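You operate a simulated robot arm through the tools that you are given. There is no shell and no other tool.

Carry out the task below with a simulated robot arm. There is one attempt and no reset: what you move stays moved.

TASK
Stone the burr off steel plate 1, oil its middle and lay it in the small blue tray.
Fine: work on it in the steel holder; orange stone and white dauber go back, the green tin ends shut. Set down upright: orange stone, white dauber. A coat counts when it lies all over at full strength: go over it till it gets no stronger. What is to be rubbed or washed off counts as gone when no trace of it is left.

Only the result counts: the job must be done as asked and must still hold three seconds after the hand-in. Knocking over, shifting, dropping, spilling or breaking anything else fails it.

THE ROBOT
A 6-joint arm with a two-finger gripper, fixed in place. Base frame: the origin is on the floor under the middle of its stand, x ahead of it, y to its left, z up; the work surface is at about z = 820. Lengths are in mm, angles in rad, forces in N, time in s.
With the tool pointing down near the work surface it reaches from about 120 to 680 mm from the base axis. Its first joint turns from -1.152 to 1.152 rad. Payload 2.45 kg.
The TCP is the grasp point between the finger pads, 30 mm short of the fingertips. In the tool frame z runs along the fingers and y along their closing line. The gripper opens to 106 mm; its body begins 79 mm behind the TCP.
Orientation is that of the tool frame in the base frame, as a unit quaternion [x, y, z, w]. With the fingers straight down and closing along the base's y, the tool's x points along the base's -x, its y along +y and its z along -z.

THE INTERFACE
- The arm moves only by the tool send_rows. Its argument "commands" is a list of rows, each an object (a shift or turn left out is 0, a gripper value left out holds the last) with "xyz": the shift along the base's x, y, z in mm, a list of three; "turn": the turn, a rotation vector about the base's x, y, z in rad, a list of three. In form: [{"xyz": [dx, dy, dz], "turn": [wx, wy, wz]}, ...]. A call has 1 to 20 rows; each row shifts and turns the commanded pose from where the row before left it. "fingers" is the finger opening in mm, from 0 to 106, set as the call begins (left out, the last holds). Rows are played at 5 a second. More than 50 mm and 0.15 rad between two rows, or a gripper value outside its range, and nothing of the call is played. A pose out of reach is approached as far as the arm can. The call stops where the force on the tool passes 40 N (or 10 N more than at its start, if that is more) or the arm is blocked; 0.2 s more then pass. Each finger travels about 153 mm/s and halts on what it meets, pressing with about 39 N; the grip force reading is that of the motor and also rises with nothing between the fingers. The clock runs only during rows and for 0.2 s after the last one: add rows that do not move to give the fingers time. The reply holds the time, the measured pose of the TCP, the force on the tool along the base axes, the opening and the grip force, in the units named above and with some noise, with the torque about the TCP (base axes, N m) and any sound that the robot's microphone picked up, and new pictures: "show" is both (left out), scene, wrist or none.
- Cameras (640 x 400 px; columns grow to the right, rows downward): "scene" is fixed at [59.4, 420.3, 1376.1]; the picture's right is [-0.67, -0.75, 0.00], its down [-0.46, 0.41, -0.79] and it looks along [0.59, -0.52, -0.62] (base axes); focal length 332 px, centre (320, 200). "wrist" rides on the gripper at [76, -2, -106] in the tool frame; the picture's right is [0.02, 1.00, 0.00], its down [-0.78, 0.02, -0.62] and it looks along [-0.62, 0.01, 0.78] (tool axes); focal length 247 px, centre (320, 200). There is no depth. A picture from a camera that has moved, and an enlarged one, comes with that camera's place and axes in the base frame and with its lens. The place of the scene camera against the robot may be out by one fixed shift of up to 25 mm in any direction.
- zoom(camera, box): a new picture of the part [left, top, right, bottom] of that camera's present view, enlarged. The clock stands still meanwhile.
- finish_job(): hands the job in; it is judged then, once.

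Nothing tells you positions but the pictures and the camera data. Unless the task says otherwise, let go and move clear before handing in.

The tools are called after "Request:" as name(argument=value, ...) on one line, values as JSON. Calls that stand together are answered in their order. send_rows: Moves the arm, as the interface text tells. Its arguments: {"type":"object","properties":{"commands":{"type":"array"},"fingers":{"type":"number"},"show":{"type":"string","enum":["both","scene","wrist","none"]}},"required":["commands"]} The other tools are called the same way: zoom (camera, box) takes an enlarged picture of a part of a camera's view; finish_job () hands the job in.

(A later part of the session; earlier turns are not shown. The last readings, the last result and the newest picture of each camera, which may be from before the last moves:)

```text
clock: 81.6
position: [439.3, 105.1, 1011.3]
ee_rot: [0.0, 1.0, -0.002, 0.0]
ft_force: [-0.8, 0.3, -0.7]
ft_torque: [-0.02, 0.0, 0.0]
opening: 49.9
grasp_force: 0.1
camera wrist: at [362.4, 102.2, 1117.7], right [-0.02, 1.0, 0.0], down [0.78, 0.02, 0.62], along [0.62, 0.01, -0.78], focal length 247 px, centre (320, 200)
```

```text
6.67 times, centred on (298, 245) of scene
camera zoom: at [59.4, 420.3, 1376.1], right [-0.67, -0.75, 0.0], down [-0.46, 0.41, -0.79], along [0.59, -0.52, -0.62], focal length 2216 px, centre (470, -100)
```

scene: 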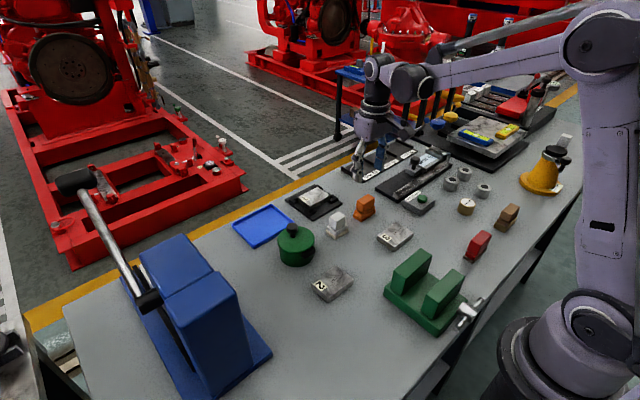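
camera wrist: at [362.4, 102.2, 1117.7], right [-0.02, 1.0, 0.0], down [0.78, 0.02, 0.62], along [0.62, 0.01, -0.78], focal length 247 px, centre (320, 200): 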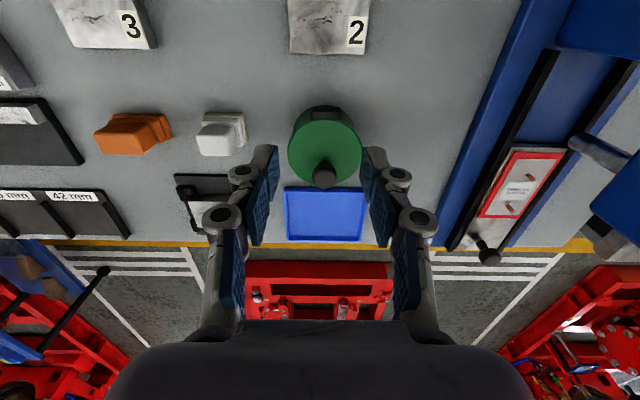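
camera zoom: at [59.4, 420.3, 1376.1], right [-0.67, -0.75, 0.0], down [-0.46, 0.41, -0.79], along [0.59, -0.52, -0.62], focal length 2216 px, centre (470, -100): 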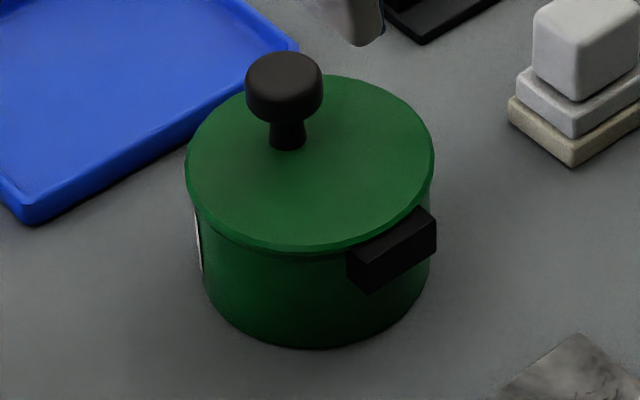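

The knob is offset away from the black block, so the lid is hinged at the near side (axis along y near x≈453). I'll position above the knob at about (507, 109) and check alignment.

Request:
send_rows(commands=[{"xyz": [20, 2, 0]}, {"xyz": [25, 2, -5]}, {"xyz": [22, 0, -15]}, {"xyz": [0, 0, -15]}, {"xyz": [0, 0, -5]}, {"xyz": [0, 0, 0]}, {"xyz": [0, 0, 0]}], show="both")

Request:
zoom(camera="wrist", box=[240, 60, 400, 200])

Request:
zoom(camera="scene", box=[240, 170, 350, 280])

```text
clock: 83.2
position: [506.7, 107.8, 969.3]
ee_rot: [-0.001, 1.0, -0.001, -0.001]
ft_force: [0.7, 0.3, -0.2]
ft_torque: [0.0, 0.02, 0.02]
opening: 50.0
grasp_force: 0.0
camera wrist: at [430.1, 106.8, 1077.1], right [-0.02, 1.0, 0.0], down [0.78, 0.02, 0.62], along [0.62, 0.01, -0.78], focal length 247 px, centre (320, 200)
```

scene: 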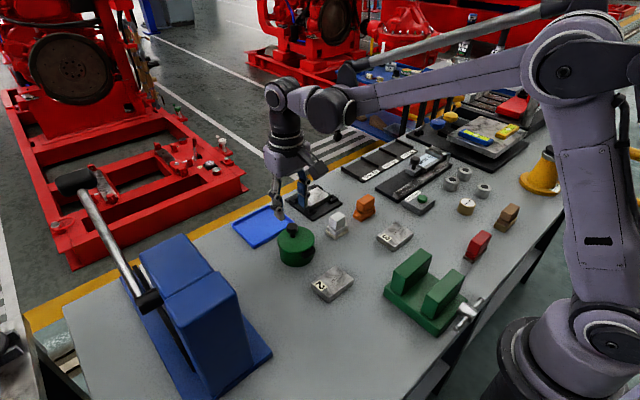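
wrist: 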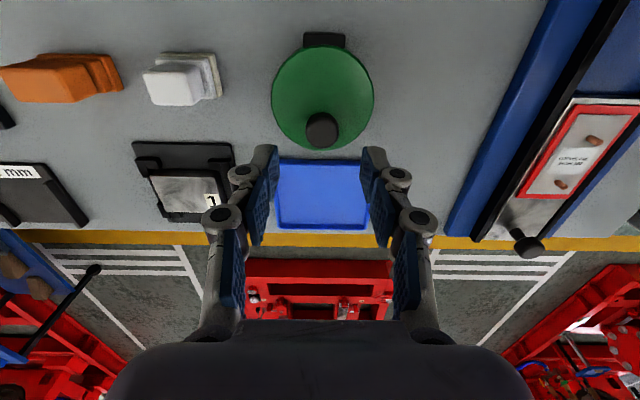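

```text
2.86 times, centred on (320, 130) of wrist
camera zoom: at [430.1, 106.8, 1077.1], right [-0.02, 1.0, 0.0], down [0.78, 0.02, 0.62], along [0.62, 0.01, -0.78], focal length 706 px, centre (320, 400)
```

zoom: 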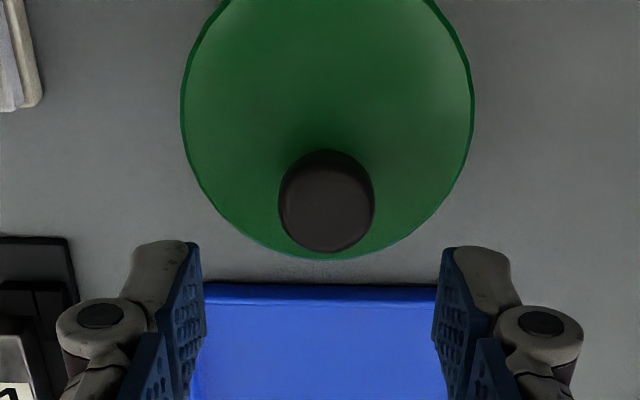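

```text
3.64 times, centred on (295, 225) of scene
camera zoom: at [59.4, 420.3, 1376.1], right [-0.67, -0.75, 0.0], down [-0.46, 0.41, -0.79], along [0.59, -0.52, -0.62], focal length 1209 px, centre (411, 109)
```

zoom: 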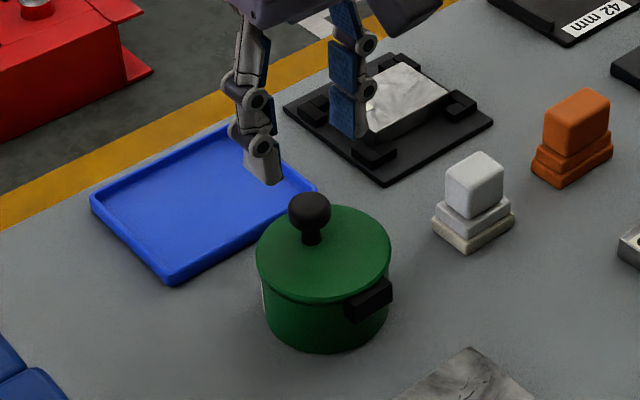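

The knob head (26 mm wide) is centred at about (506, 109, 896). I'll descend to TCP z≈915 and close on it.

Request:
send_rows(commands=[{"xyz": [0, 1, -20]}, {"xyz": [0, 0, -18]}, {"xyz": [0, 0, -11]}, {"xyz": [0, 0, -5]}, {"xyz": [0, 0, 0]}], show="none")

Request:
send_rows(commands=[{"xyz": [0, 0, 0]}, {"xyz": [0, 0, 0]}, {"xyz": [0, 0, 0]}], fingers=10, show="both")

Request:
zoom(camera="scene", box=[240, 170, 350, 280])

Request:
zoom(camera="wrist", box=[240, 60, 400, 200])

```text
clock: 84.4
position: [506.6, 109.7, 916.0]
ee_rot: [0.0, 1.0, -0.001, 0.0]
ft_force: [0.3, -0.5, 0.2]
ft_torque: [0.02, 0.01, -0.02]
opening: 49.8
grasp_force: 0.1
```

```text
clock: 85.2
position: [506.3, 109.5, 916.8]
ee_rot: [0.0, 1.0, 0.0, -0.001]
ft_force: [0.7, 2.9, 2.4]
ft_torque: [0.06, -0.07, -0.04]
opening: 24.8
grasp_force: 45.1
camera wrist: at [429.6, 108.3, 1023.7], right [-0.02, 1.0, 0.0], down [0.78, 0.02, 0.62], along [0.62, 0.01, -0.78], focal length 247 px, centre (320, 200)
```

scene: 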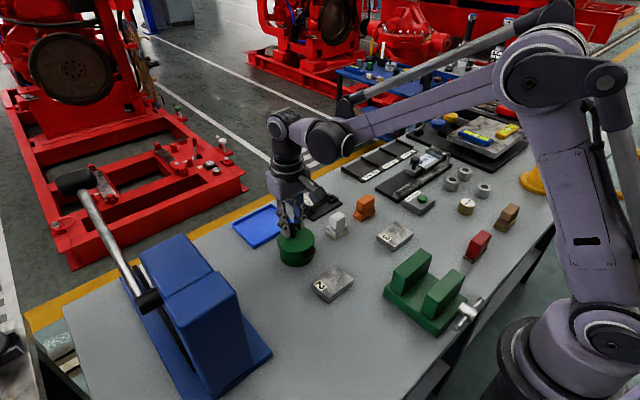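
wrist: 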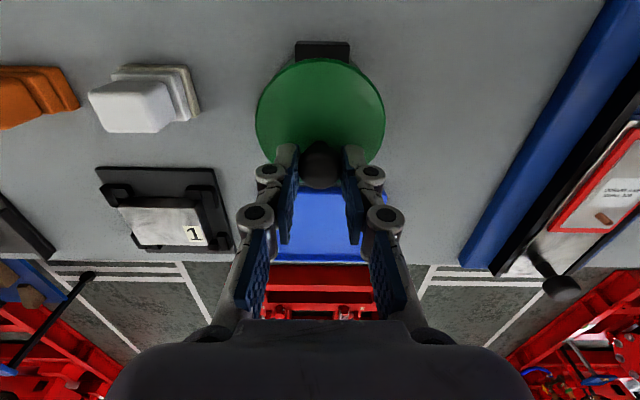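

```text
3.64 times, centred on (295, 225) of scene
camera zoom: at [59.4, 420.4, 1376.1], right [-0.67, -0.75, 0.0], down [-0.46, 0.41, -0.79], along [0.59, -0.52, -0.62], focal length 1209 px, centre (411, 109)
```

zoom: 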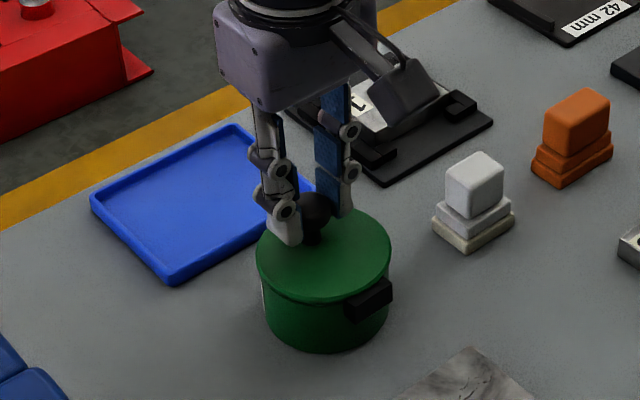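

```text
2.86 times, centred on (320, 130) of wrist
camera zoom: at [429.6, 108.3, 1023.7], right [-0.02, 1.0, 0.0], down [0.78, 0.02, 0.62], along [0.62, 0.01, -0.78], focal length 706 px, centre (320, 400)
```

zoom: 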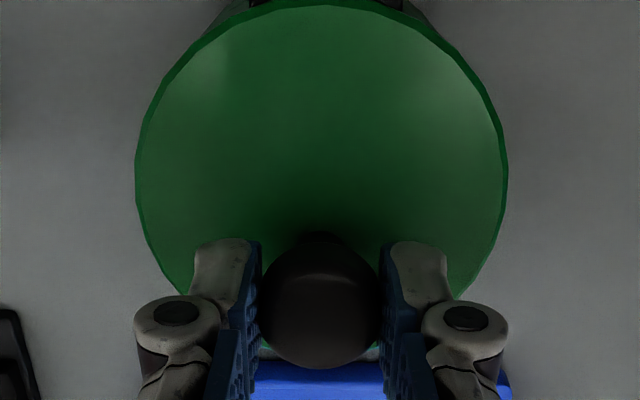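

The knob is gripped (24.8 mm). I'll lift slightly along the expected hinge arc and watch the force.

Request:
send_rows(commands=[{"xyz": [-0.5, 0, 1.5]}, {"xyz": [-1, 0, 2]}, {"xyz": [-1, 0, 2]}, {"xyz": [0, 0, 0]}], show="scene")

Request:
zoom(camera="scene", box=[255, 200, 335, 280])

```text
clock: 86.2
position: [505.3, 109.7, 922.4]
ee_rot: [0.0, 1.0, -0.001, 0.0]
ft_force: [1.3, 4.9, -24.3]
ft_torque: [0.1, -1.33, -0.02]
opening: 24.9
grasp_force: 44.9
```

scene: 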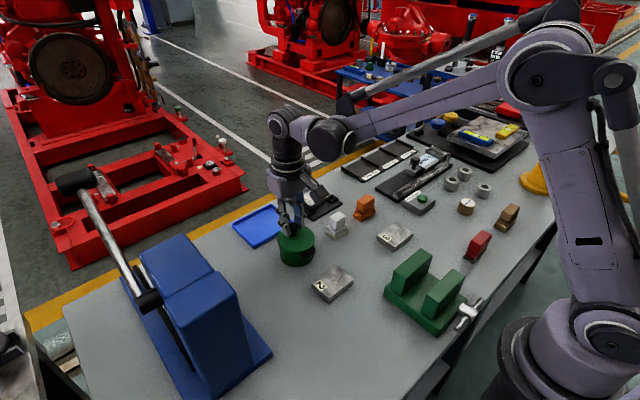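

```text
5.00 times, centred on (295, 240) of scene
camera zoom: at [59.8, 420.5, 1376.0], right [-0.67, -0.75, 0.0], down [-0.46, 0.41, -0.79], along [0.59, -0.52, -0.62], focal length 1662 px, centre (445, 0)
```

zoom: 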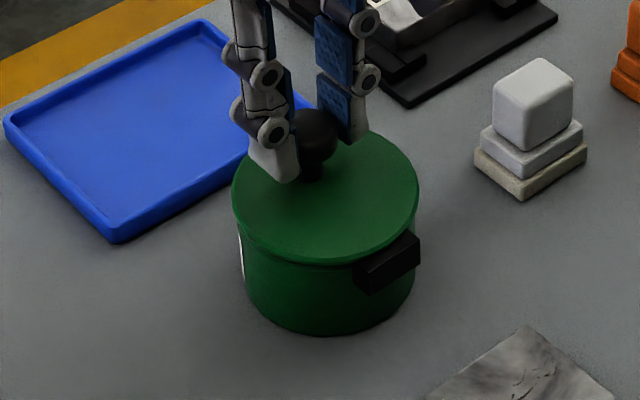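

The resistance acts at the black block (x≈450), confirming a hinge there; the knob must be rotated with the lid. I'll lower it back, release, and re-grip with the gripper pre-tilted so the whole swing is possible.

Request:
send_rows(commands=[{"xyz": [1, 0, -2]}, {"xyz": [1, 0, -2]}, {"xyz": [0.5, 0, -1.5]}, {"xyz": [0, 0, 0]}], show="none")

Request:
send_rows(commands=[{"xyz": [0, 0, 0]}, {"xyz": [0, 0, 0]}, {"xyz": [0, 0, 0]}], fingers=50, show="scene")

Request:
zoom(camera="scene", box=[240, 170, 350, 280])

```text
clock: 87.2
position: [505.9, 109.9, 917.3]
ee_rot: [0.0, 1.0, 0.0, -0.001]
ft_force: [-2.2, 7.9, 18.5]
ft_torque: [0.19, 1.14, 0.02]
opening: 24.4
grasp_force: 45.0
```

```text
clock: 88.0
position: [506.6, 108.6, 916.2]
ee_rot: [0.0, 1.0, -0.001, 0.0]
ft_force: [0.3, -0.5, 0.4]
ft_torque: [0.01, 0.0, 0.0]
opening: 50.3
grasp_force: 0.0
```

scene: 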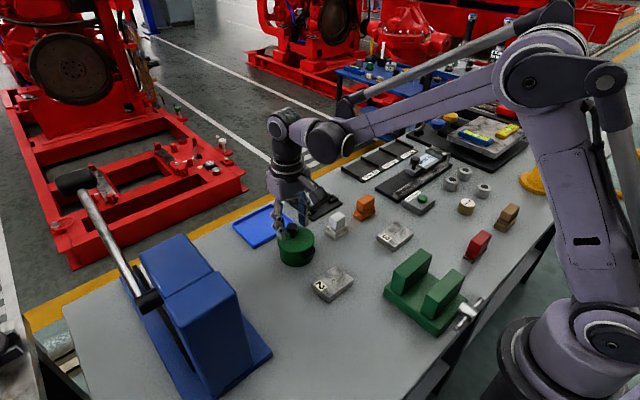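

```text
3.64 times, centred on (295, 225) of scene
camera zoom: at [59.4, 420.3, 1376.1], right [-0.67, -0.75, 0.0], down [-0.46, 0.41, -0.79], along [0.59, -0.52, -0.62], focal length 1209 px, centre (411, 109)
```

zoom: 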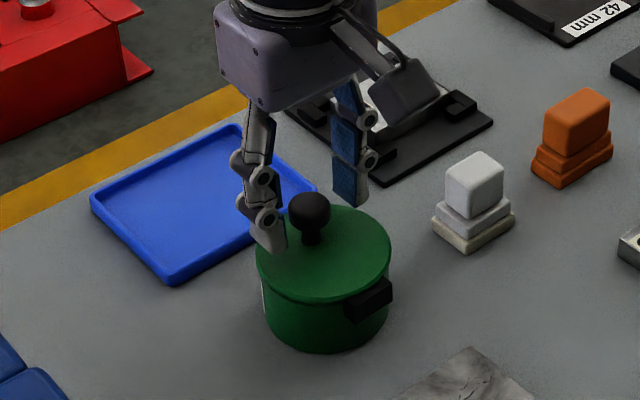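

The tin hasn't moved. Now I rise, shift to the far side, and tilt the tool by 45° so that the fingers point down and back toward the knob.

Request:
send_rows(commands=[{"xyz": [0, 0, 25]}, {"xyz": [0, 0, 30]}, {"xyz": [20, 0, 20]}, {"xyz": [20, 0, 0], "turn": [0, 0.13, 0]}, {"xyz": [16, 0, 0], "turn": [0, 0.13, 0]}, {"xyz": [0, 0, 0], "turn": [0, 0.13, 0]}, {"xyz": [0, 0, 0], "turn": [0, 0.13, 0]}, {"xyz": [0, 0, 0], "turn": [0, 0.13, 0]}, {"xyz": [0, 0, 0], "turn": [0, 0.13, 0]}, {"xyz": [0, 0, 0]}, {"xyz": [0, 0, 0]}], show="both")

```text
clock: 90.4
position: [562.0, 110.4, 991.6]
ee_rot: [0.0, 0.975, 0.0, -0.221]
ft_force: [-0.5, 0.4, 0.5]
ft_torque: [-0.01, 0.0, 0.01]
opening: 49.9
grasp_force: 0.1
out of reach, approached as far as the arm can: row 7, 8, 9
camera wrist: at [539.3, 108.3, 1121.0], right [-0.02, 1.0, 0.01], down [0.97, 0.02, 0.22], along [0.22, 0.01, -0.97], focal length 247 px, centre (320, 200)
```

scene: 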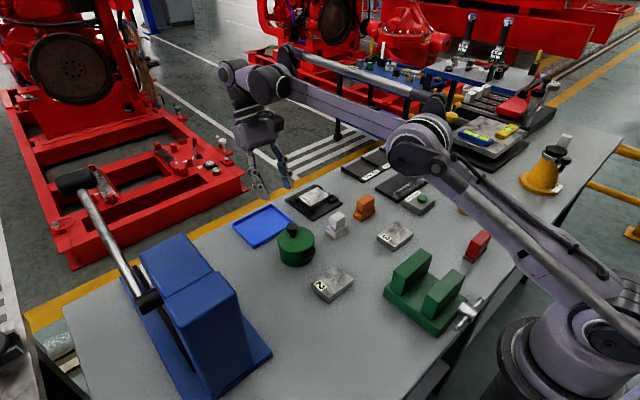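
wrist: 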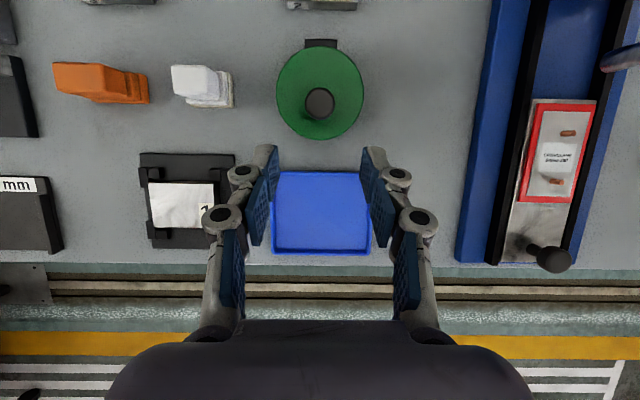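

The arm reached only 25.5° tilt that far out. I'll come in closer and lower and see what tilt is attained.

Request:
send_rows(commands=[{"xyz": [-11, 0, -15]}, {"xyz": [-11, 0, -15]}, {"xyz": [0, 0, 0]}], show="none")

```text
clock: 91.2
position: [540.2, 110.1, 960.7]
ee_rot: [0.0, 0.975, 0.0, -0.22]
ft_force: [-0.7, 0.1, 0.7]
ft_torque: [-0.03, -0.01, 0.04]
opening: 49.8
grasp_force: 0.1
```

Request:
send_rows(commands=[{"xyz": [0, 0, 0], "turn": [0, 0.1, 0]}, {"xyz": [0, 0, 0], "turn": [0, 0.1, 0]}, {"xyz": [0, 0, 0], "turn": [0, 0.1, 0]}, {"xyz": [0, 0, 0]}], show="none")

```text
clock: 92.2
position: [540.0, 110.3, 960.9]
ee_rot: [0.0, 0.975, 0.0, -0.222]
ft_force: [-0.3, -0.1, -1.0]
ft_torque: [-0.03, 0.03, 0.04]
opening: 49.9
grasp_force: 0.0
out of reach, approached as far as the arm can: row 1, 2, 3
```

The wrist's limit is about 25° backward tilt. That's enough to start: I'll approach the knob along the tool axis from here, after checking alignment.

Request:
send_rows(commands=[{"xyz": [-6, -0.5, -12]}, {"xyz": [-6, 0, -11]}, {"xyz": [0, 0, 0]}], show="both")

Request:
zoom(camera="wrist", box=[240, 80, 400, 220])

Request:
zoom(camera="scene", box=[240, 140, 350, 280])

```text
clock: 93.0
position: [528.2, 107.8, 938.6]
ee_rot: [-0.001, 0.975, -0.001, -0.221]
ft_force: [-0.7, 0.6, 0.2]
ft_torque: [0.0, 0.0, -0.01]
opening: 50.0
grasp_force: 0.1
camera wrist: at [504.4, 107.5, 1067.7], right [-0.02, 1.0, 0.01], down [0.97, 0.02, 0.22], along [0.22, 0.01, -0.97], focal length 247 px, centre (320, 200)
```

scene: 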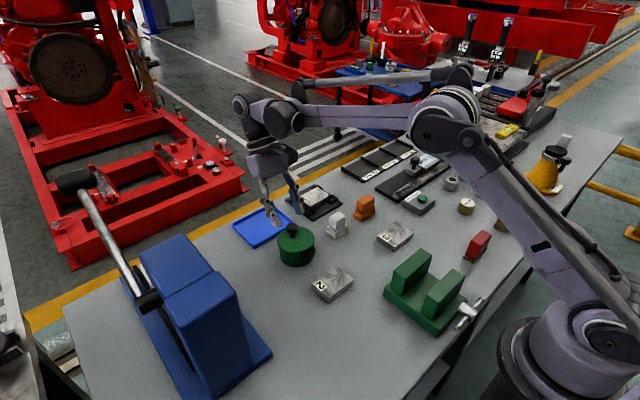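
wrist: 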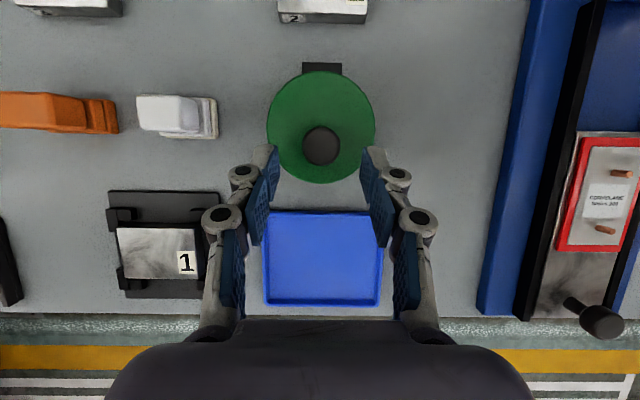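

```text
2.86 times, centred on (320, 150) of wrist
camera zoom: at [504.4, 107.5, 1067.7], right [-0.02, 1.0, 0.01], down [0.97, 0.02, 0.22], along [0.22, 0.01, -0.97], focal length 706 px, centre (320, 343)
```

zoom: 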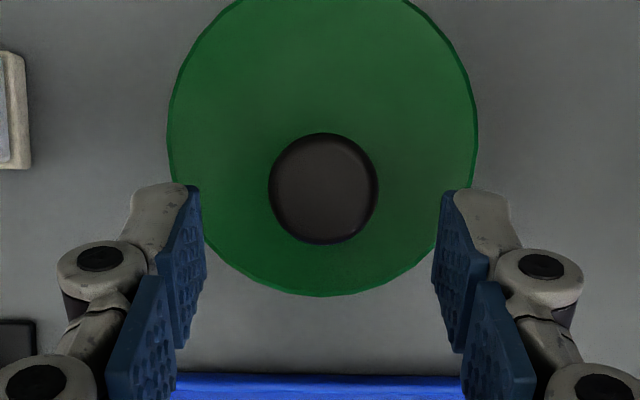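

```text
2.86 times, centred on (295, 210) of scene
camera zoom: at [59.4, 420.3, 1376.1], right [-0.67, -0.75, 0.0], down [-0.46, 0.41, -0.79], along [0.59, -0.52, -0.62], focal length 950 px, centre (391, 171)
```

zoom: 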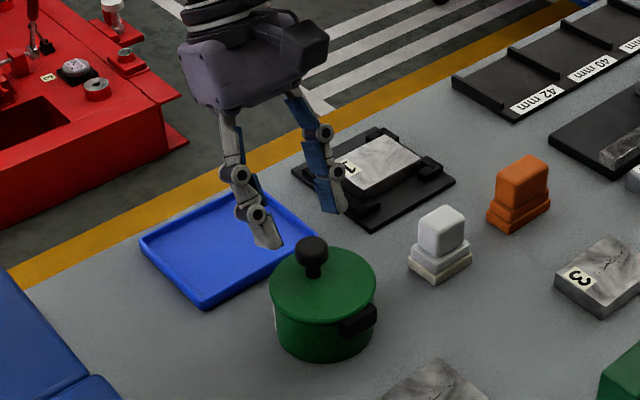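

Alignment is good (knob at x≈505.6, y≈109). I'll advance along the axis and close on the knob.

Request:
send_rows(commands=[{"xyz": [-6, 0.5, -10]}, {"xyz": [-5, 0, -9]}, {"xyz": [-3, 0, -5.5]}, {"xyz": [0, 0, 0]}, {"xyz": [0, 0, 0]}], show="none")

Request:
send_rows(commands=[{"xyz": [0, 0, 0]}, {"xyz": [0, 0, 0]}, {"xyz": [0, 0, 0]}], fingers=10, show="both")

Request:
zoom(camera="scene", box=[240, 170, 350, 280])

```text
clock: 94.2
position: [514.6, 110.5, 913.7]
ee_rot: [-0.001, 0.975, -0.001, -0.221]
ft_force: [0.6, 0.1, 0.1]
ft_torque: [0.02, 0.0, -0.01]
opening: 49.8
grasp_force: 0.1
```

```text
clock: 95.0
position: [515.1, 108.9, 913.6]
ee_rot: [-0.001, 0.975, -0.001, -0.22]
ft_force: [4.5, 0.0, 6.0]
ft_torque: [0.03, -0.04, -0.01]
opening: 24.4
grasp_force: 45.1
camera wrist: at [490.9, 108.2, 1042.9], right [-0.02, 1.0, 0.01], down [0.97, 0.02, 0.22], along [0.22, 0.01, -0.97], focal length 247 px, centre (320, 200)
```

scene: 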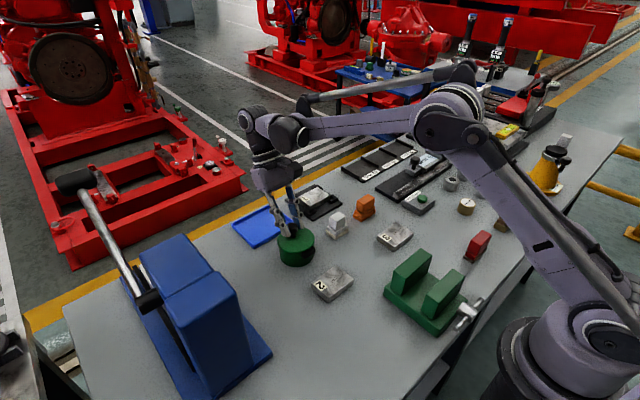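
wrist: 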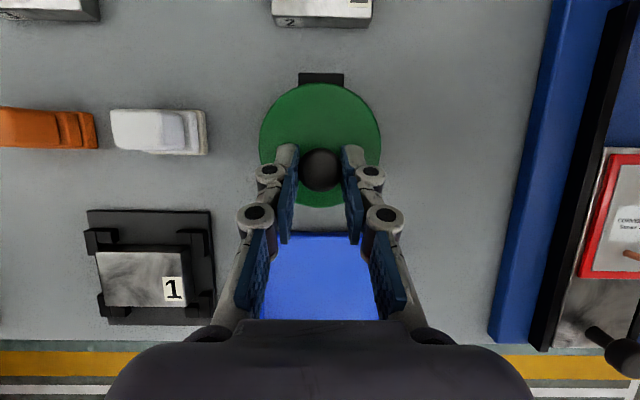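

```text
3.64 times, centred on (295, 225) of scene
camera zoom: at [59.4, 420.3, 1376.1], right [-0.67, -0.75, 0.0], down [-0.46, 0.41, -0.79], along [0.59, -0.52, -0.62], focal length 1209 px, centre (411, 109)
```

zoom: 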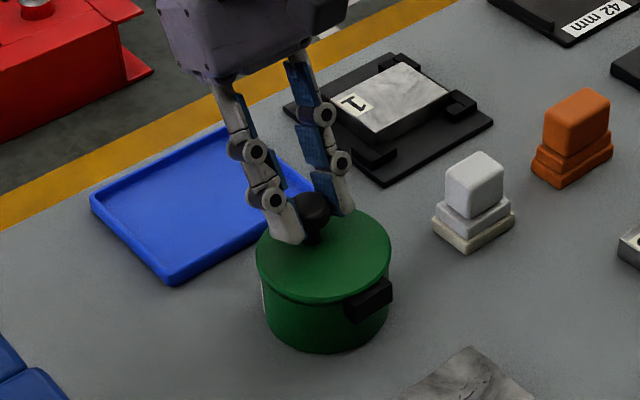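

The knob is gripped at the tilted pose. I'll rotate about the hinge in small steps, checking forces.

Request:
send_rows(commands=[{"xyz": [-2.5, 0, 3], "turn": [0, -0.05, 0]}, {"xyz": [-2.6, 0, 2.9], "turn": [0, -0.05, 0]}, {"xyz": [0, 0, 0]}], show="none")

Request:
zoom(camera="scene", box=[240, 170, 350, 280])

```text
clock: 95.8
position: [509.8, 108.0, 918.5]
ee_rot: [0.0, 0.985, -0.002, -0.172]
ft_force: [1.2, -4.2, 1.1]
ft_torque: [-0.08, -0.02, 0.04]
opening: 24.2
grasp_force: 45.3
```

```text
3.64 times, centred on (295, 225) of scene
camera zoom: at [59.5, 420.2, 1376.1], right [-0.67, -0.75, 0.0], down [-0.46, 0.41, -0.79], along [0.59, -0.52, -0.62], focal length 1209 px, centre (411, 109)
```

zoom: 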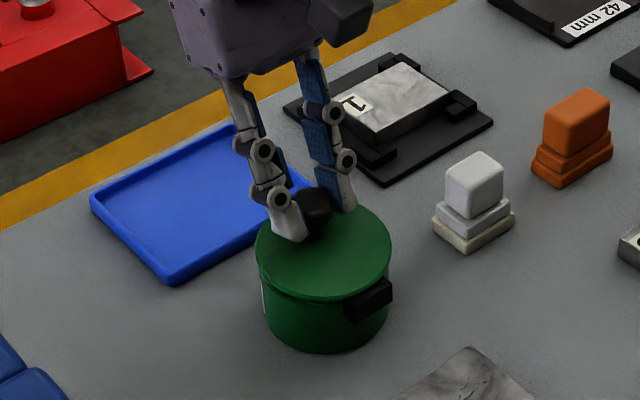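

Forces stay near zero, so the hinge model is right and the lid is opening. I'll continue.

Request:
send_rows(commands=[{"xyz": [-2.75, 0, 2.75], "turn": [0, -0.05, 0]}, {"xyz": [-2.87, 0, 2.64], "turn": [0, -0.05, 0]}, {"xyz": [-3.0, 0, 2.48], "turn": [0, -0.05, 0]}, {"xyz": [-3.14, 0, 2.33], "turn": [0, -0.05, 0]}, {"xyz": [0, 0, 0]}], show="none")

Request:
zoom(camera="scene", box=[240, 170, 350, 280])

```text
clock: 97.0
position: [499.1, 110.2, 929.4]
ee_rot: [-0.001, 0.997, 0.001, -0.072]
ft_force: [13.1, -5.3, 23.3]
ft_torque: [-0.1, 0.25, 0.03]
opening: 24.6
grasp_force: 44.7
```

```text
3.64 times, centred on (295, 225) of scene
camera zoom: at [59.4, 420.1, 1376.2], right [-0.67, -0.75, 0.0], down [-0.46, 0.41, -0.79], along [0.59, -0.52, -0.62], focal length 1209 px, centre (411, 109)
```

zoom: 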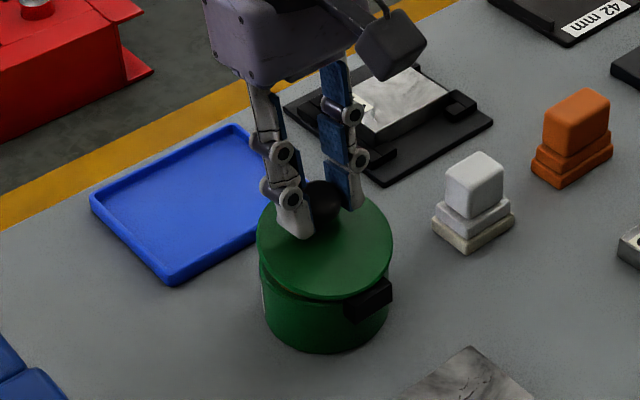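

The lid is opening; the radial force shows the true hinge is slightly farther back and higher (~(449, 868)). I'll correct and continue.

Request:
send_rows(commands=[{"xyz": [0.9, -0.3, 1.2]}, {"xyz": [-3.18, 0, 2.48], "turn": [0, -0.05, 0]}, {"xyz": [-3.3, 0, 2.32], "turn": [0, -0.05, 0]}, {"xyz": [0, 0, 0]}], show="none")

```text
clock: 98.0
position: [490.5, 110.0, 933.8]
ee_rot: [0.0, 1.0, 0.0, -0.023]
ft_force: [3.4, -2.1, -22.6]
ft_torque: [-0.01, -1.11, -0.04]
opening: 24.6
grasp_force: 44.8
```

Request:
send_rows(commands=[{"xyz": [0.3, 0, -0.8]}, {"xyz": [0, 0, 0]}], show="none")

Request:
zoom(camera="scene", box=[240, 170, 350, 280])

```text
clock: 98.6
position: [492.0, 109.9, 934.6]
ee_rot: [0.0, 1.0, -0.001, -0.024]
ft_force: [-0.3, -1.2, -14.1]
ft_torque: [-0.01, -0.5, 0.0]
opening: 24.5
grasp_force: 45.2
```

```text
3.64 times, centred on (295, 225) of scene
camera zoom: at [59.6, 420.3, 1376.1], right [-0.67, -0.75, 0.0], down [-0.46, 0.41, -0.79], along [0.59, -0.52, -0.62], focal length 1209 px, centre (411, 109)
```

zoom: 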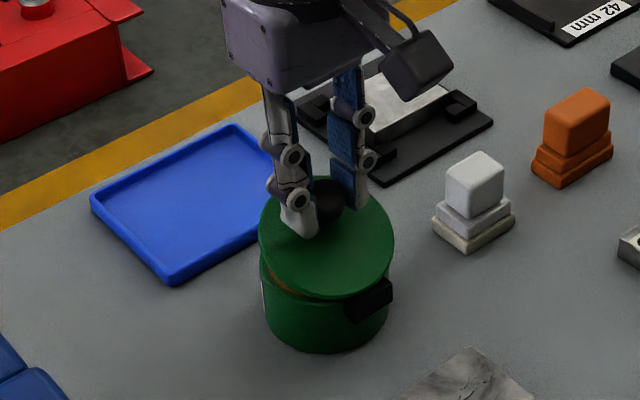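

The lid is visibly opening. I continue in small steps.

Request:
send_rows(commands=[{"xyz": [-3.4, 0, 1.9], "turn": [0, -0.05, 0]}, {"xyz": [-3.5, 0, 1.7], "turn": [0, -0.05, 0]}, {"xyz": [0, 0, 0]}], show="none")

Request:
send_rows(commands=[{"xyz": [-3.6, 0, 1.7], "turn": [0, -0.05, 0]}, {"xyz": [-3.7, 0, 1.5], "turn": [0, -0.05, 0]}, {"xyz": [0, 0, 0]}], show="none")

```text
clock: 99.4
position: [485.5, 109.8, 939.4]
ee_rot: [0.0, 1.0, 0.0, 0.026]
ft_force: [-12.7, -4.3, -32.6]
ft_torque: [-0.08, -0.15, 0.0]
opening: 24.5
grasp_force: 44.6
```

```text
clock: 100.2
position: [477.3, 109.1, 944.1]
ee_rot: [0.0, 0.997, 0.0, 0.075]
ft_force: [-10.1, 3.7, -30.5]
ft_torque: [0.08, 0.0, 0.06]
opening: 24.5
grasp_force: 45.7
```

The pull is directed toward the hinge, so I'm slightly too far out. I'll correct inward and check.

Request:
send_rows(commands=[{"xyz": [-0.5, 0, -1.3]}, {"xyz": [0, 0, 0]}], show="none")

Request:
zoom(camera="scene", box=[240, 170, 350, 280])

```text
clock: 100.8
position: [477.3, 110.3, 942.4]
ee_rot: [0.0, 0.997, 0.0, 0.075]
ft_force: [-9.8, 4.8, 12.1]
ft_torque: [0.08, 1.11, 0.07]
opening: 24.6
grasp_force: 45.0
```

```text
3.64 times, centred on (295, 225) of scene
camera zoom: at [59.0, 420.4, 1376.1], right [-0.67, -0.75, 0.0], down [-0.46, 0.41, -0.79], along [0.59, -0.52, -0.62], focal length 1209 px, centre (411, 109)
```

zoom: 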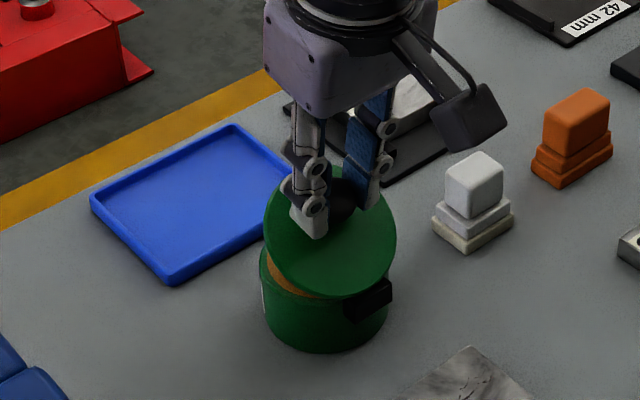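

The fit gives the hinge at about (452, 867). I'll apply a small correction and go on along that arc.

Request:
send_rows(commands=[{"xyz": [-0.3, -0.2, 0.4]}, {"xyz": [-3.72, 0, 1.17], "turn": [0, -0.05, 0]}, {"xyz": [-3.76, 0, 0.98], "turn": [0, -0.05, 0]}, {"xyz": [0, 0, 0]}], show="none")

Request:
send_rows(commands=[{"xyz": [-3.82, 0, 0.8], "turn": [0, -0.05, 0]}, {"xyz": [-3.85, 0, 0.61], "turn": [0, -0.05, 0]}, {"xyz": [0, 0, 0]}], show="none")

```text
clock: 101.8
position: [470.5, 108.9, 944.3]
ee_rot: [0.0, 0.992, 0.0, 0.127]
ft_force: [-8.6, 4.2, 18.3]
ft_torque: [0.07, 1.0, 0.08]
opening: 24.6
grasp_force: 45.1
```

```text
clock: 102.6
position: [463.1, 110.3, 945.7]
ee_rot: [0.001, 0.984, 0.001, 0.176]
ft_force: [-3.7, 7.5, 7.0]
ft_torque: [0.18, 0.38, 0.05]
opening: 24.4
grasp_force: 44.6
```

Request:
send_rows(commands=[{"xyz": [-3.88, 0.2, 0.41], "turn": [0, -0.05, 0]}, {"xyz": [-3.88, 0, 0.21], "turn": [0, -0.05, 0]}, {"xyz": [-3.9, 0, 0.03], "turn": [0, -0.05, 0]}, {"xyz": [0, 0, 0]}], show="none")

Request:
send_rows(commands=[{"xyz": [-3.88, 0, -0.18], "turn": [0, -0.05, 0]}, {"xyz": [-3.89, 0, -0.36], "turn": [0, -0.05, 0]}, {"xyz": [-3.85, 0, -0.56], "turn": [0, -0.05, 0]}, {"xyz": [0, 0, 0]}], show="scene")

Request:
zoom(camera="scene", box=[240, 150, 350, 280])

```text
clock: 103.6
position: [452.0, 110.9, 946.8]
ee_rot: [0.0, 0.968, 0.0, 0.25]
ft_force: [3.2, 7.6, 16.7]
ft_torque: [0.14, -0.25, 0.09]
opening: 24.5
grasp_force: 44.7
```

```text
clock: 104.6
position: [439.3, 110.0, 945.1]
ee_rot: [-0.001, 0.947, 0.001, 0.323]
ft_force: [5.6, 9.4, 15.7]
ft_torque: [0.1, -0.66, 0.12]
opening: 24.4
grasp_force: 45.0
```

scene: 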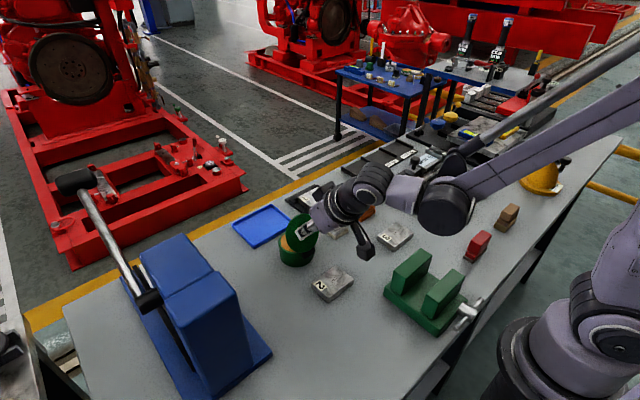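

```text
3.08 times, centred on (295, 215) of scene
camera zoom: at [59.4, 420.5, 1376.0], right [-0.67, -0.75, 0.0], down [-0.46, 0.41, -0.79], along [0.59, -0.52, -0.62], focal length 1023 px, centre (397, 154)
```

zoom: 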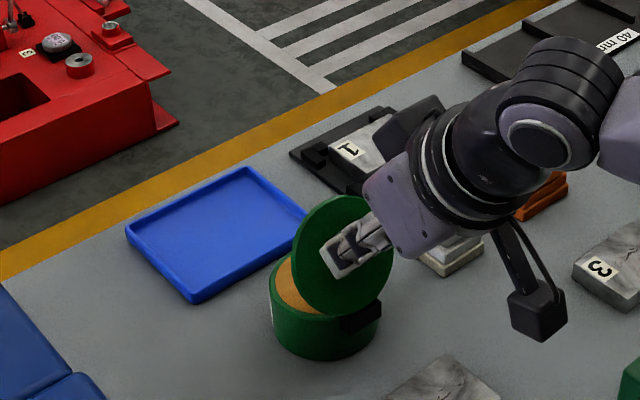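

The lid stands at about 63° and I can see a tan surface near the top inside the tin. I continue.

Request:
send_rows(commands=[{"xyz": [-3.82, 0.2, -0.36], "turn": [0, -0.05, 0]}, {"xyz": [-3.77, 0, -0.94], "turn": [0, -0.05, 0]}, {"xyz": [-3.74, 0, -1.13], "turn": [0, -0.05, 0]}, {"xyz": [0, 0, 0]}], show="none")

Request:
send_rows(commands=[{"xyz": [-3.66, 0, -1.31], "turn": [0, -0.05, 0]}, {"xyz": [-3.6, 0, -1.5], "turn": [0, -0.05, 0]}, {"xyz": [0, 0, 0]}], show="scene")

Request:
zoom(camera="scene", box=[250, 170, 400, 310])

```text
clock: 105.6
position: [427.8, 110.1, 943.4]
ee_rot: [0.0, 0.92, 0.0, 0.392]
ft_force: [-2.7, 6.1, 22.8]
ft_torque: [0.09, -0.35, 0.1]
opening: 24.6
grasp_force: 45.0
```

```text
clock: 106.4
position: [419.8, 110.5, 939.5]
ee_rot: [0.0, 0.9, 0.001, 0.437]
ft_force: [9.0, 3.2, 10.9]
ft_torque: [0.0, -1.01, 0.05]
opening: 24.5
grasp_force: 45.3
```

scene: 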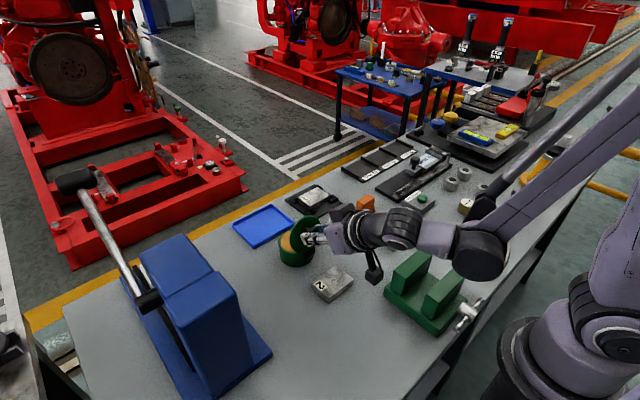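

```text
2.86 times, centred on (325, 240) of scene
camera zoom: at [59.5, 420.3, 1376.1], right [-0.67, -0.75, 0.0], down [-0.46, 0.41, -0.79], along [0.59, -0.52, -0.62], focal length 950 px, centre (306, 86)
```

zoom: 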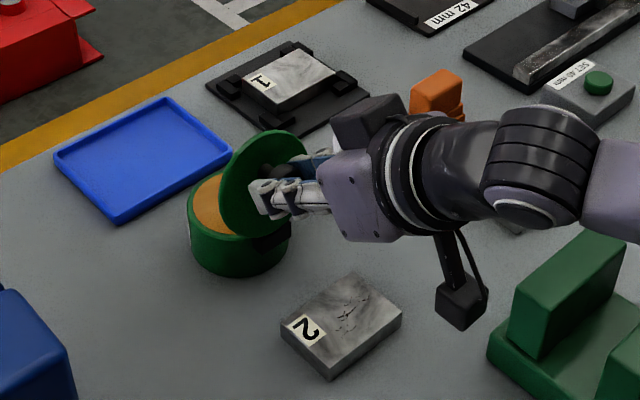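

The lid is at about 77°. Continuing to bring it past vertical.

Request:
send_rows(commands=[{"xyz": [-3.53, 0, -1.6], "turn": [0, -0.05, 0]}, {"xyz": [-3.42, 0, -1.8], "turn": [0, -0.05, 0]}, {"xyz": [0, 0, 0]}], show="none")

Request:
send_rows(commands=[{"xyz": [-3.3, 0, -2.0], "turn": [0, -0.05, 0]}, {"xyz": [-3.27, 0, -2.2], "turn": [0, -0.05, 0]}, {"xyz": [0, 0, 0]}], show="scene")

Request:
zoom(camera="scene", box=[250, 170, 400, 310])

```text
clock: 107.2
position: [414.4, 109.5, 935.9]
ee_rot: [0.002, 0.879, 0.0, 0.477]
ft_force: [15.2, 5.2, -34.6]
ft_torque: [0.03, 0.24, 0.1]
opening: 24.2
grasp_force: 45.1
out of reach, approached as far as the arm can: row 2
```

```text
clock: 108.0
position: [413.1, 112.7, 960.4]
ee_rot: [-0.001, 0.852, 0.0, 0.524]
ft_force: [-2.7, -8.8, 11.8]
ft_torque: [-0.25, -0.16, -0.15]
opening: 14.9
grasp_force: 3.5
out of reach, approached as far as the arm can: row 1, 2
```

scene: 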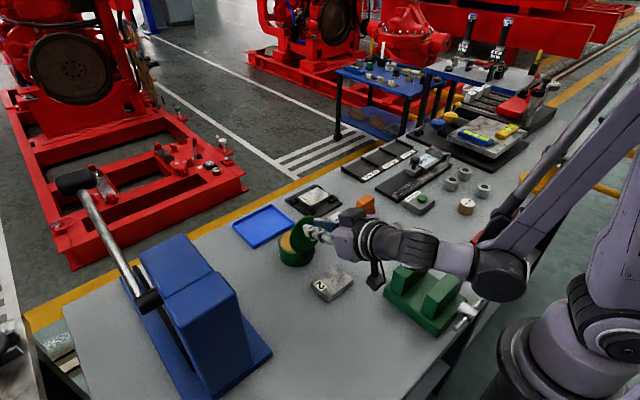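

```text
2.86 times, centred on (325, 240) of scene
camera zoom: at [59.2, 420.0, 1376.2], right [-0.67, -0.75, 0.0], down [-0.46, 0.41, -0.79], along [0.59, -0.52, -0.62], focal length 950 px, centre (306, 86)
```

zoom: 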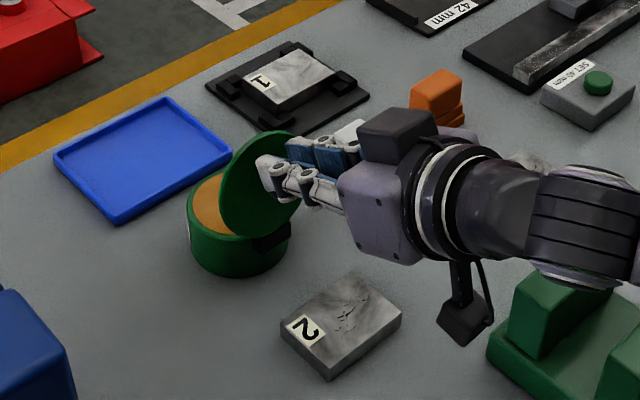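

The arm ran out of reach at that tilt and slipped upward off the knob; the lid seems to be near vertical. I'll hold still briefly and look at whether the lid stays.

Request:
send_rows(commands=[{"xyz": [0, 0, 0]}], show="both")

Request:
zoom(camera="scene", box=[260, 200, 340, 275])

```text
clock: 108.4
position: [412.1, 112.7, 960.1]
ee_rot: [0.0, 0.852, -0.001, 0.523]
ft_force: [-5.2, -8.7, 21.3]
ft_torque: [-0.37, -0.32, -0.21]
opening: 14.9
grasp_force: 3.9
camera wrist: at [282.4, 110.8, 941.3], right [-0.01, 1.0, -0.02], down [-0.2, 0.02, 0.98], along [0.98, 0.01, 0.2], focal length 247 px, centre (320, 200)
```

scene: 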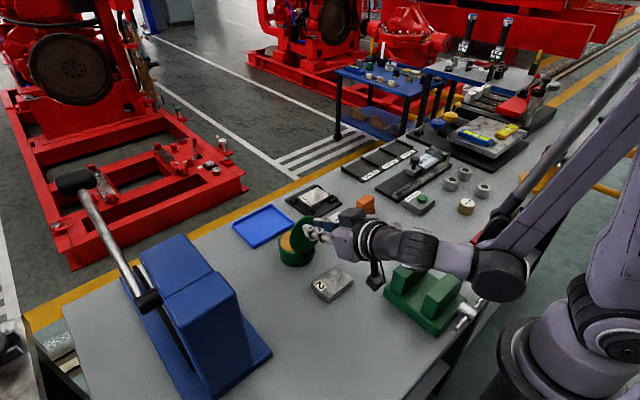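
wrist: 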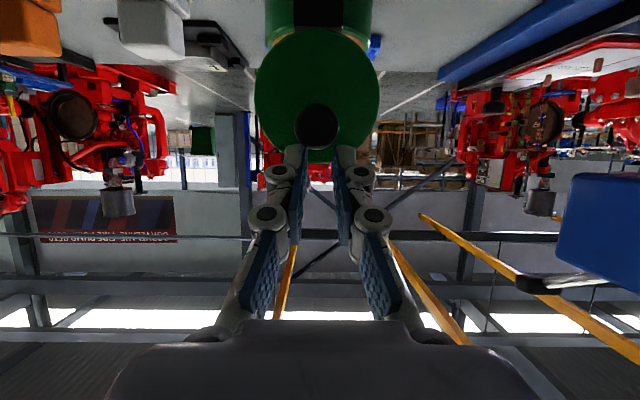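

```text
5.33 times, centred on (300, 238) of scene
camera zoom: at [59.0, 420.0, 1376.2], right [-0.67, -0.75, 0.0], down [-0.46, 0.41, -0.79], along [0.59, -0.52, -0.62], focal length 1773 px, centre (427, 0)
```

zoom: 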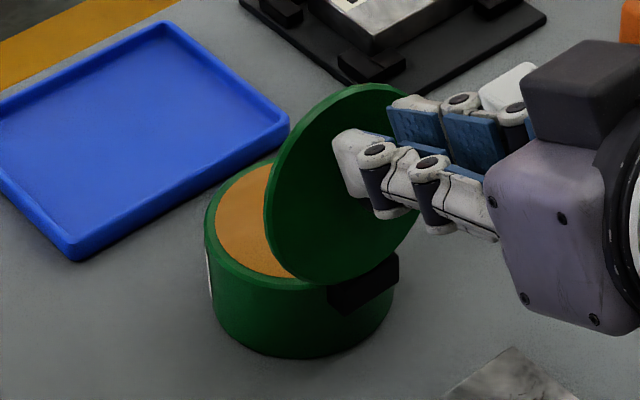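

The fingertips are squeezing the top of the knob and the lid is at roughly 80-85°. I'll open the fingers and see whether the lid stays standing on its own.

Request:
send_rows(commands=[{"xyz": [0, 0, 0]}, {"xyz": [0, 0, 0]}], fingers=45, show="both")

Request:
zoom(camera="scene", box=[260, 200, 340, 275])

```text
clock: 109.0
position: [411.9, 112.6, 959.8]
ee_rot: [0.0, 0.853, 0.001, 0.522]
ft_force: [0.3, 0.2, -0.4]
ft_torque: [0.02, 0.01, 0.0]
opening: 45.2
grasp_force: 0.0
camera wrist: at [282.6, 111.6, 940.9], right [-0.01, 1.0, -0.02], down [-0.2, 0.02, 0.98], along [0.98, 0.01, 0.2], focal length 247 px, centre (320, 200)
```

scene: 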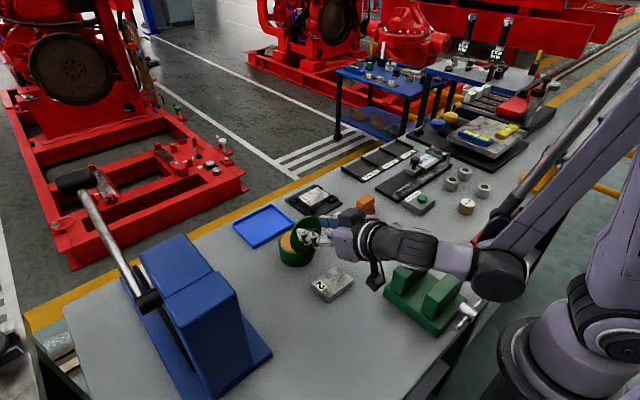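
wrist: 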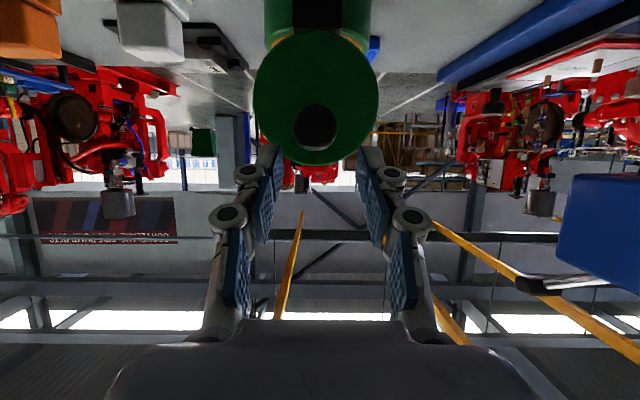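

```text
5.33 times, centred on (300, 238) of scene
camera zoom: at [59.4, 420.3, 1376.1], right [-0.67, -0.75, 0.0], down [-0.46, 0.41, -0.79], along [0.59, -0.52, -0.62], focal length 1773 px, centre (427, 0)
```

zoom: 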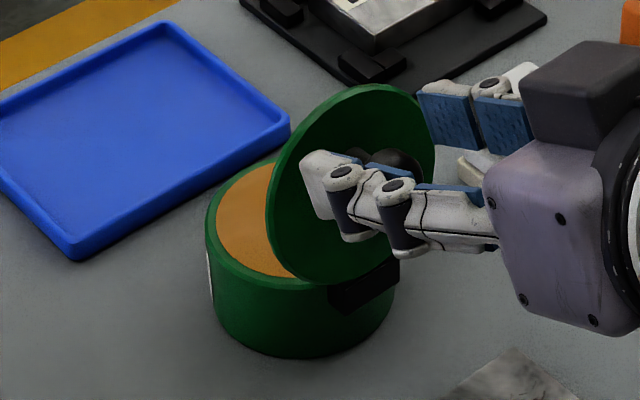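

Request:
send_rows(commands=[{"xyz": [0, 0, 0]}, {"xyz": [0, 0, 0]}, {"xyz": [0, 0, 0]}, {"xyz": [0, 0, 0]}, {"xyz": [0, 0, 0]}], show="wrist")

Request:
zoom(camera="scene", box=[260, 200, 340, 275])

Request:
zoom(camera="wrist", box=[220, 0, 420, 180])

```text
clock: 110.2
position: [412.7, 112.7, 960.4]
ee_rot: [0.001, 0.853, 0.0, 0.522]
ft_force: [-0.2, 0.4, 0.5]
ft_torque: [0.0, 0.02, 0.01]
opening: 45.0
grasp_force: 0.0
camera wrist: at [282.5, 111.3, 941.0], right [-0.01, 1.0, -0.02], down [-0.2, 0.02, 0.98], along [0.98, 0.01, 0.2], focal length 247 px, centre (320, 200)
```

wrist: 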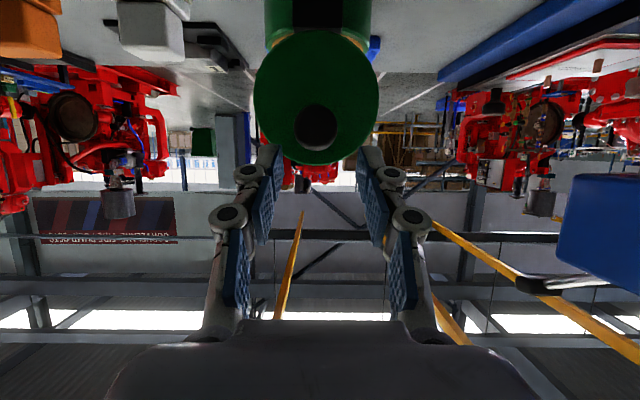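

```text
5.33 times, centred on (300, 238) of scene
camera zoom: at [59.4, 420.3, 1376.1], right [-0.67, -0.75, 0.0], down [-0.46, 0.41, -0.79], along [0.59, -0.52, -0.62], focal length 1773 px, centre (427, 0)
```

zoom: 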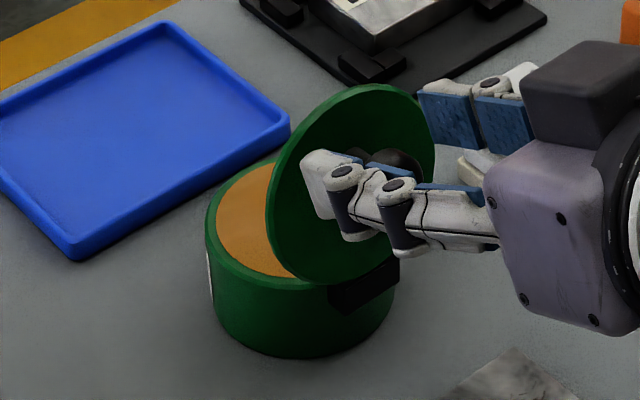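

```text
2.22 times, centred on (320, 90) of wrist
camera zoom: at [282.5, 111.3, 941.0], right [-0.01, 1.0, -0.02], down [-0.2, 0.02, 0.98], along [0.98, 0.01, 0.2], focal length 549 px, centre (320, 444)
```

zoom: 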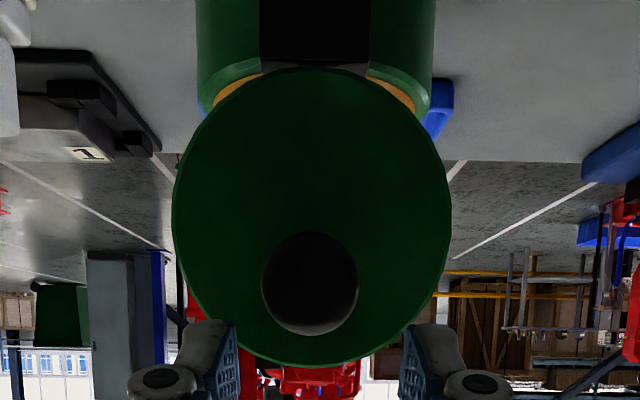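

The lid stays put on its own (hinge friction), nearly vertical — good enough for dipping. I'll retreat upward, away from the lid, then level the tool.

Request:
send_rows(commands=[{"xyz": [-2, 0, 12]}, {"xyz": [-3, 0, 20]}, {"xyz": [-5, 0, 25]}, {"xyz": [-5, 0, 25], "turn": [0, 0.1, 0]}, {"xyz": [-5, 0, 25], "turn": [0, 0.12, 0]}, {"xyz": [0, 0, 20], "turn": [0, 0.12, 0]}, {"xyz": [0, 0, 0]}], show="both")

```text
clock: 111.8
position: [393.6, 114.2, 1086.5]
ee_rot: [0.0, 0.929, 0.0, 0.37]
ft_force: [0.5, -0.1, 0.0]
ft_torque: [0.0, -0.01, -0.01]
opening: 45.2
grasp_force: 0.0
camera wrist: at [263.7, 112.2, 1112.9], right [-0.02, 1.0, -0.01], down [0.14, 0.02, 0.99], along [0.99, 0.01, -0.14], focal length 247 px, centre (320, 200)
```

scene: 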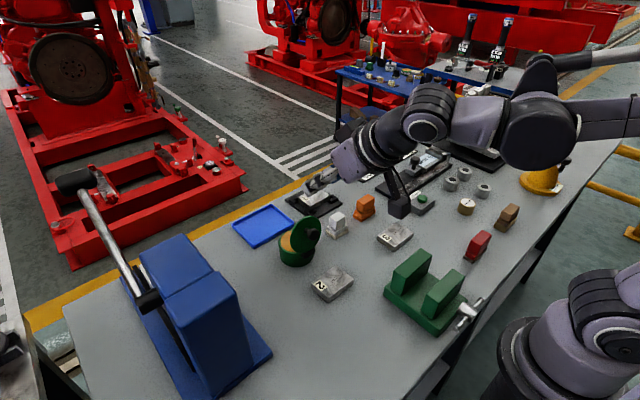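
wrist: 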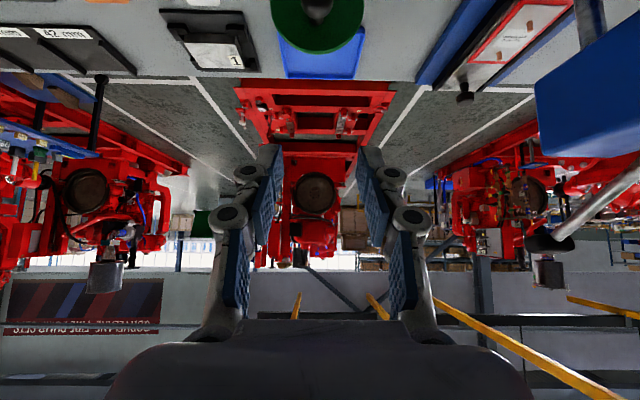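

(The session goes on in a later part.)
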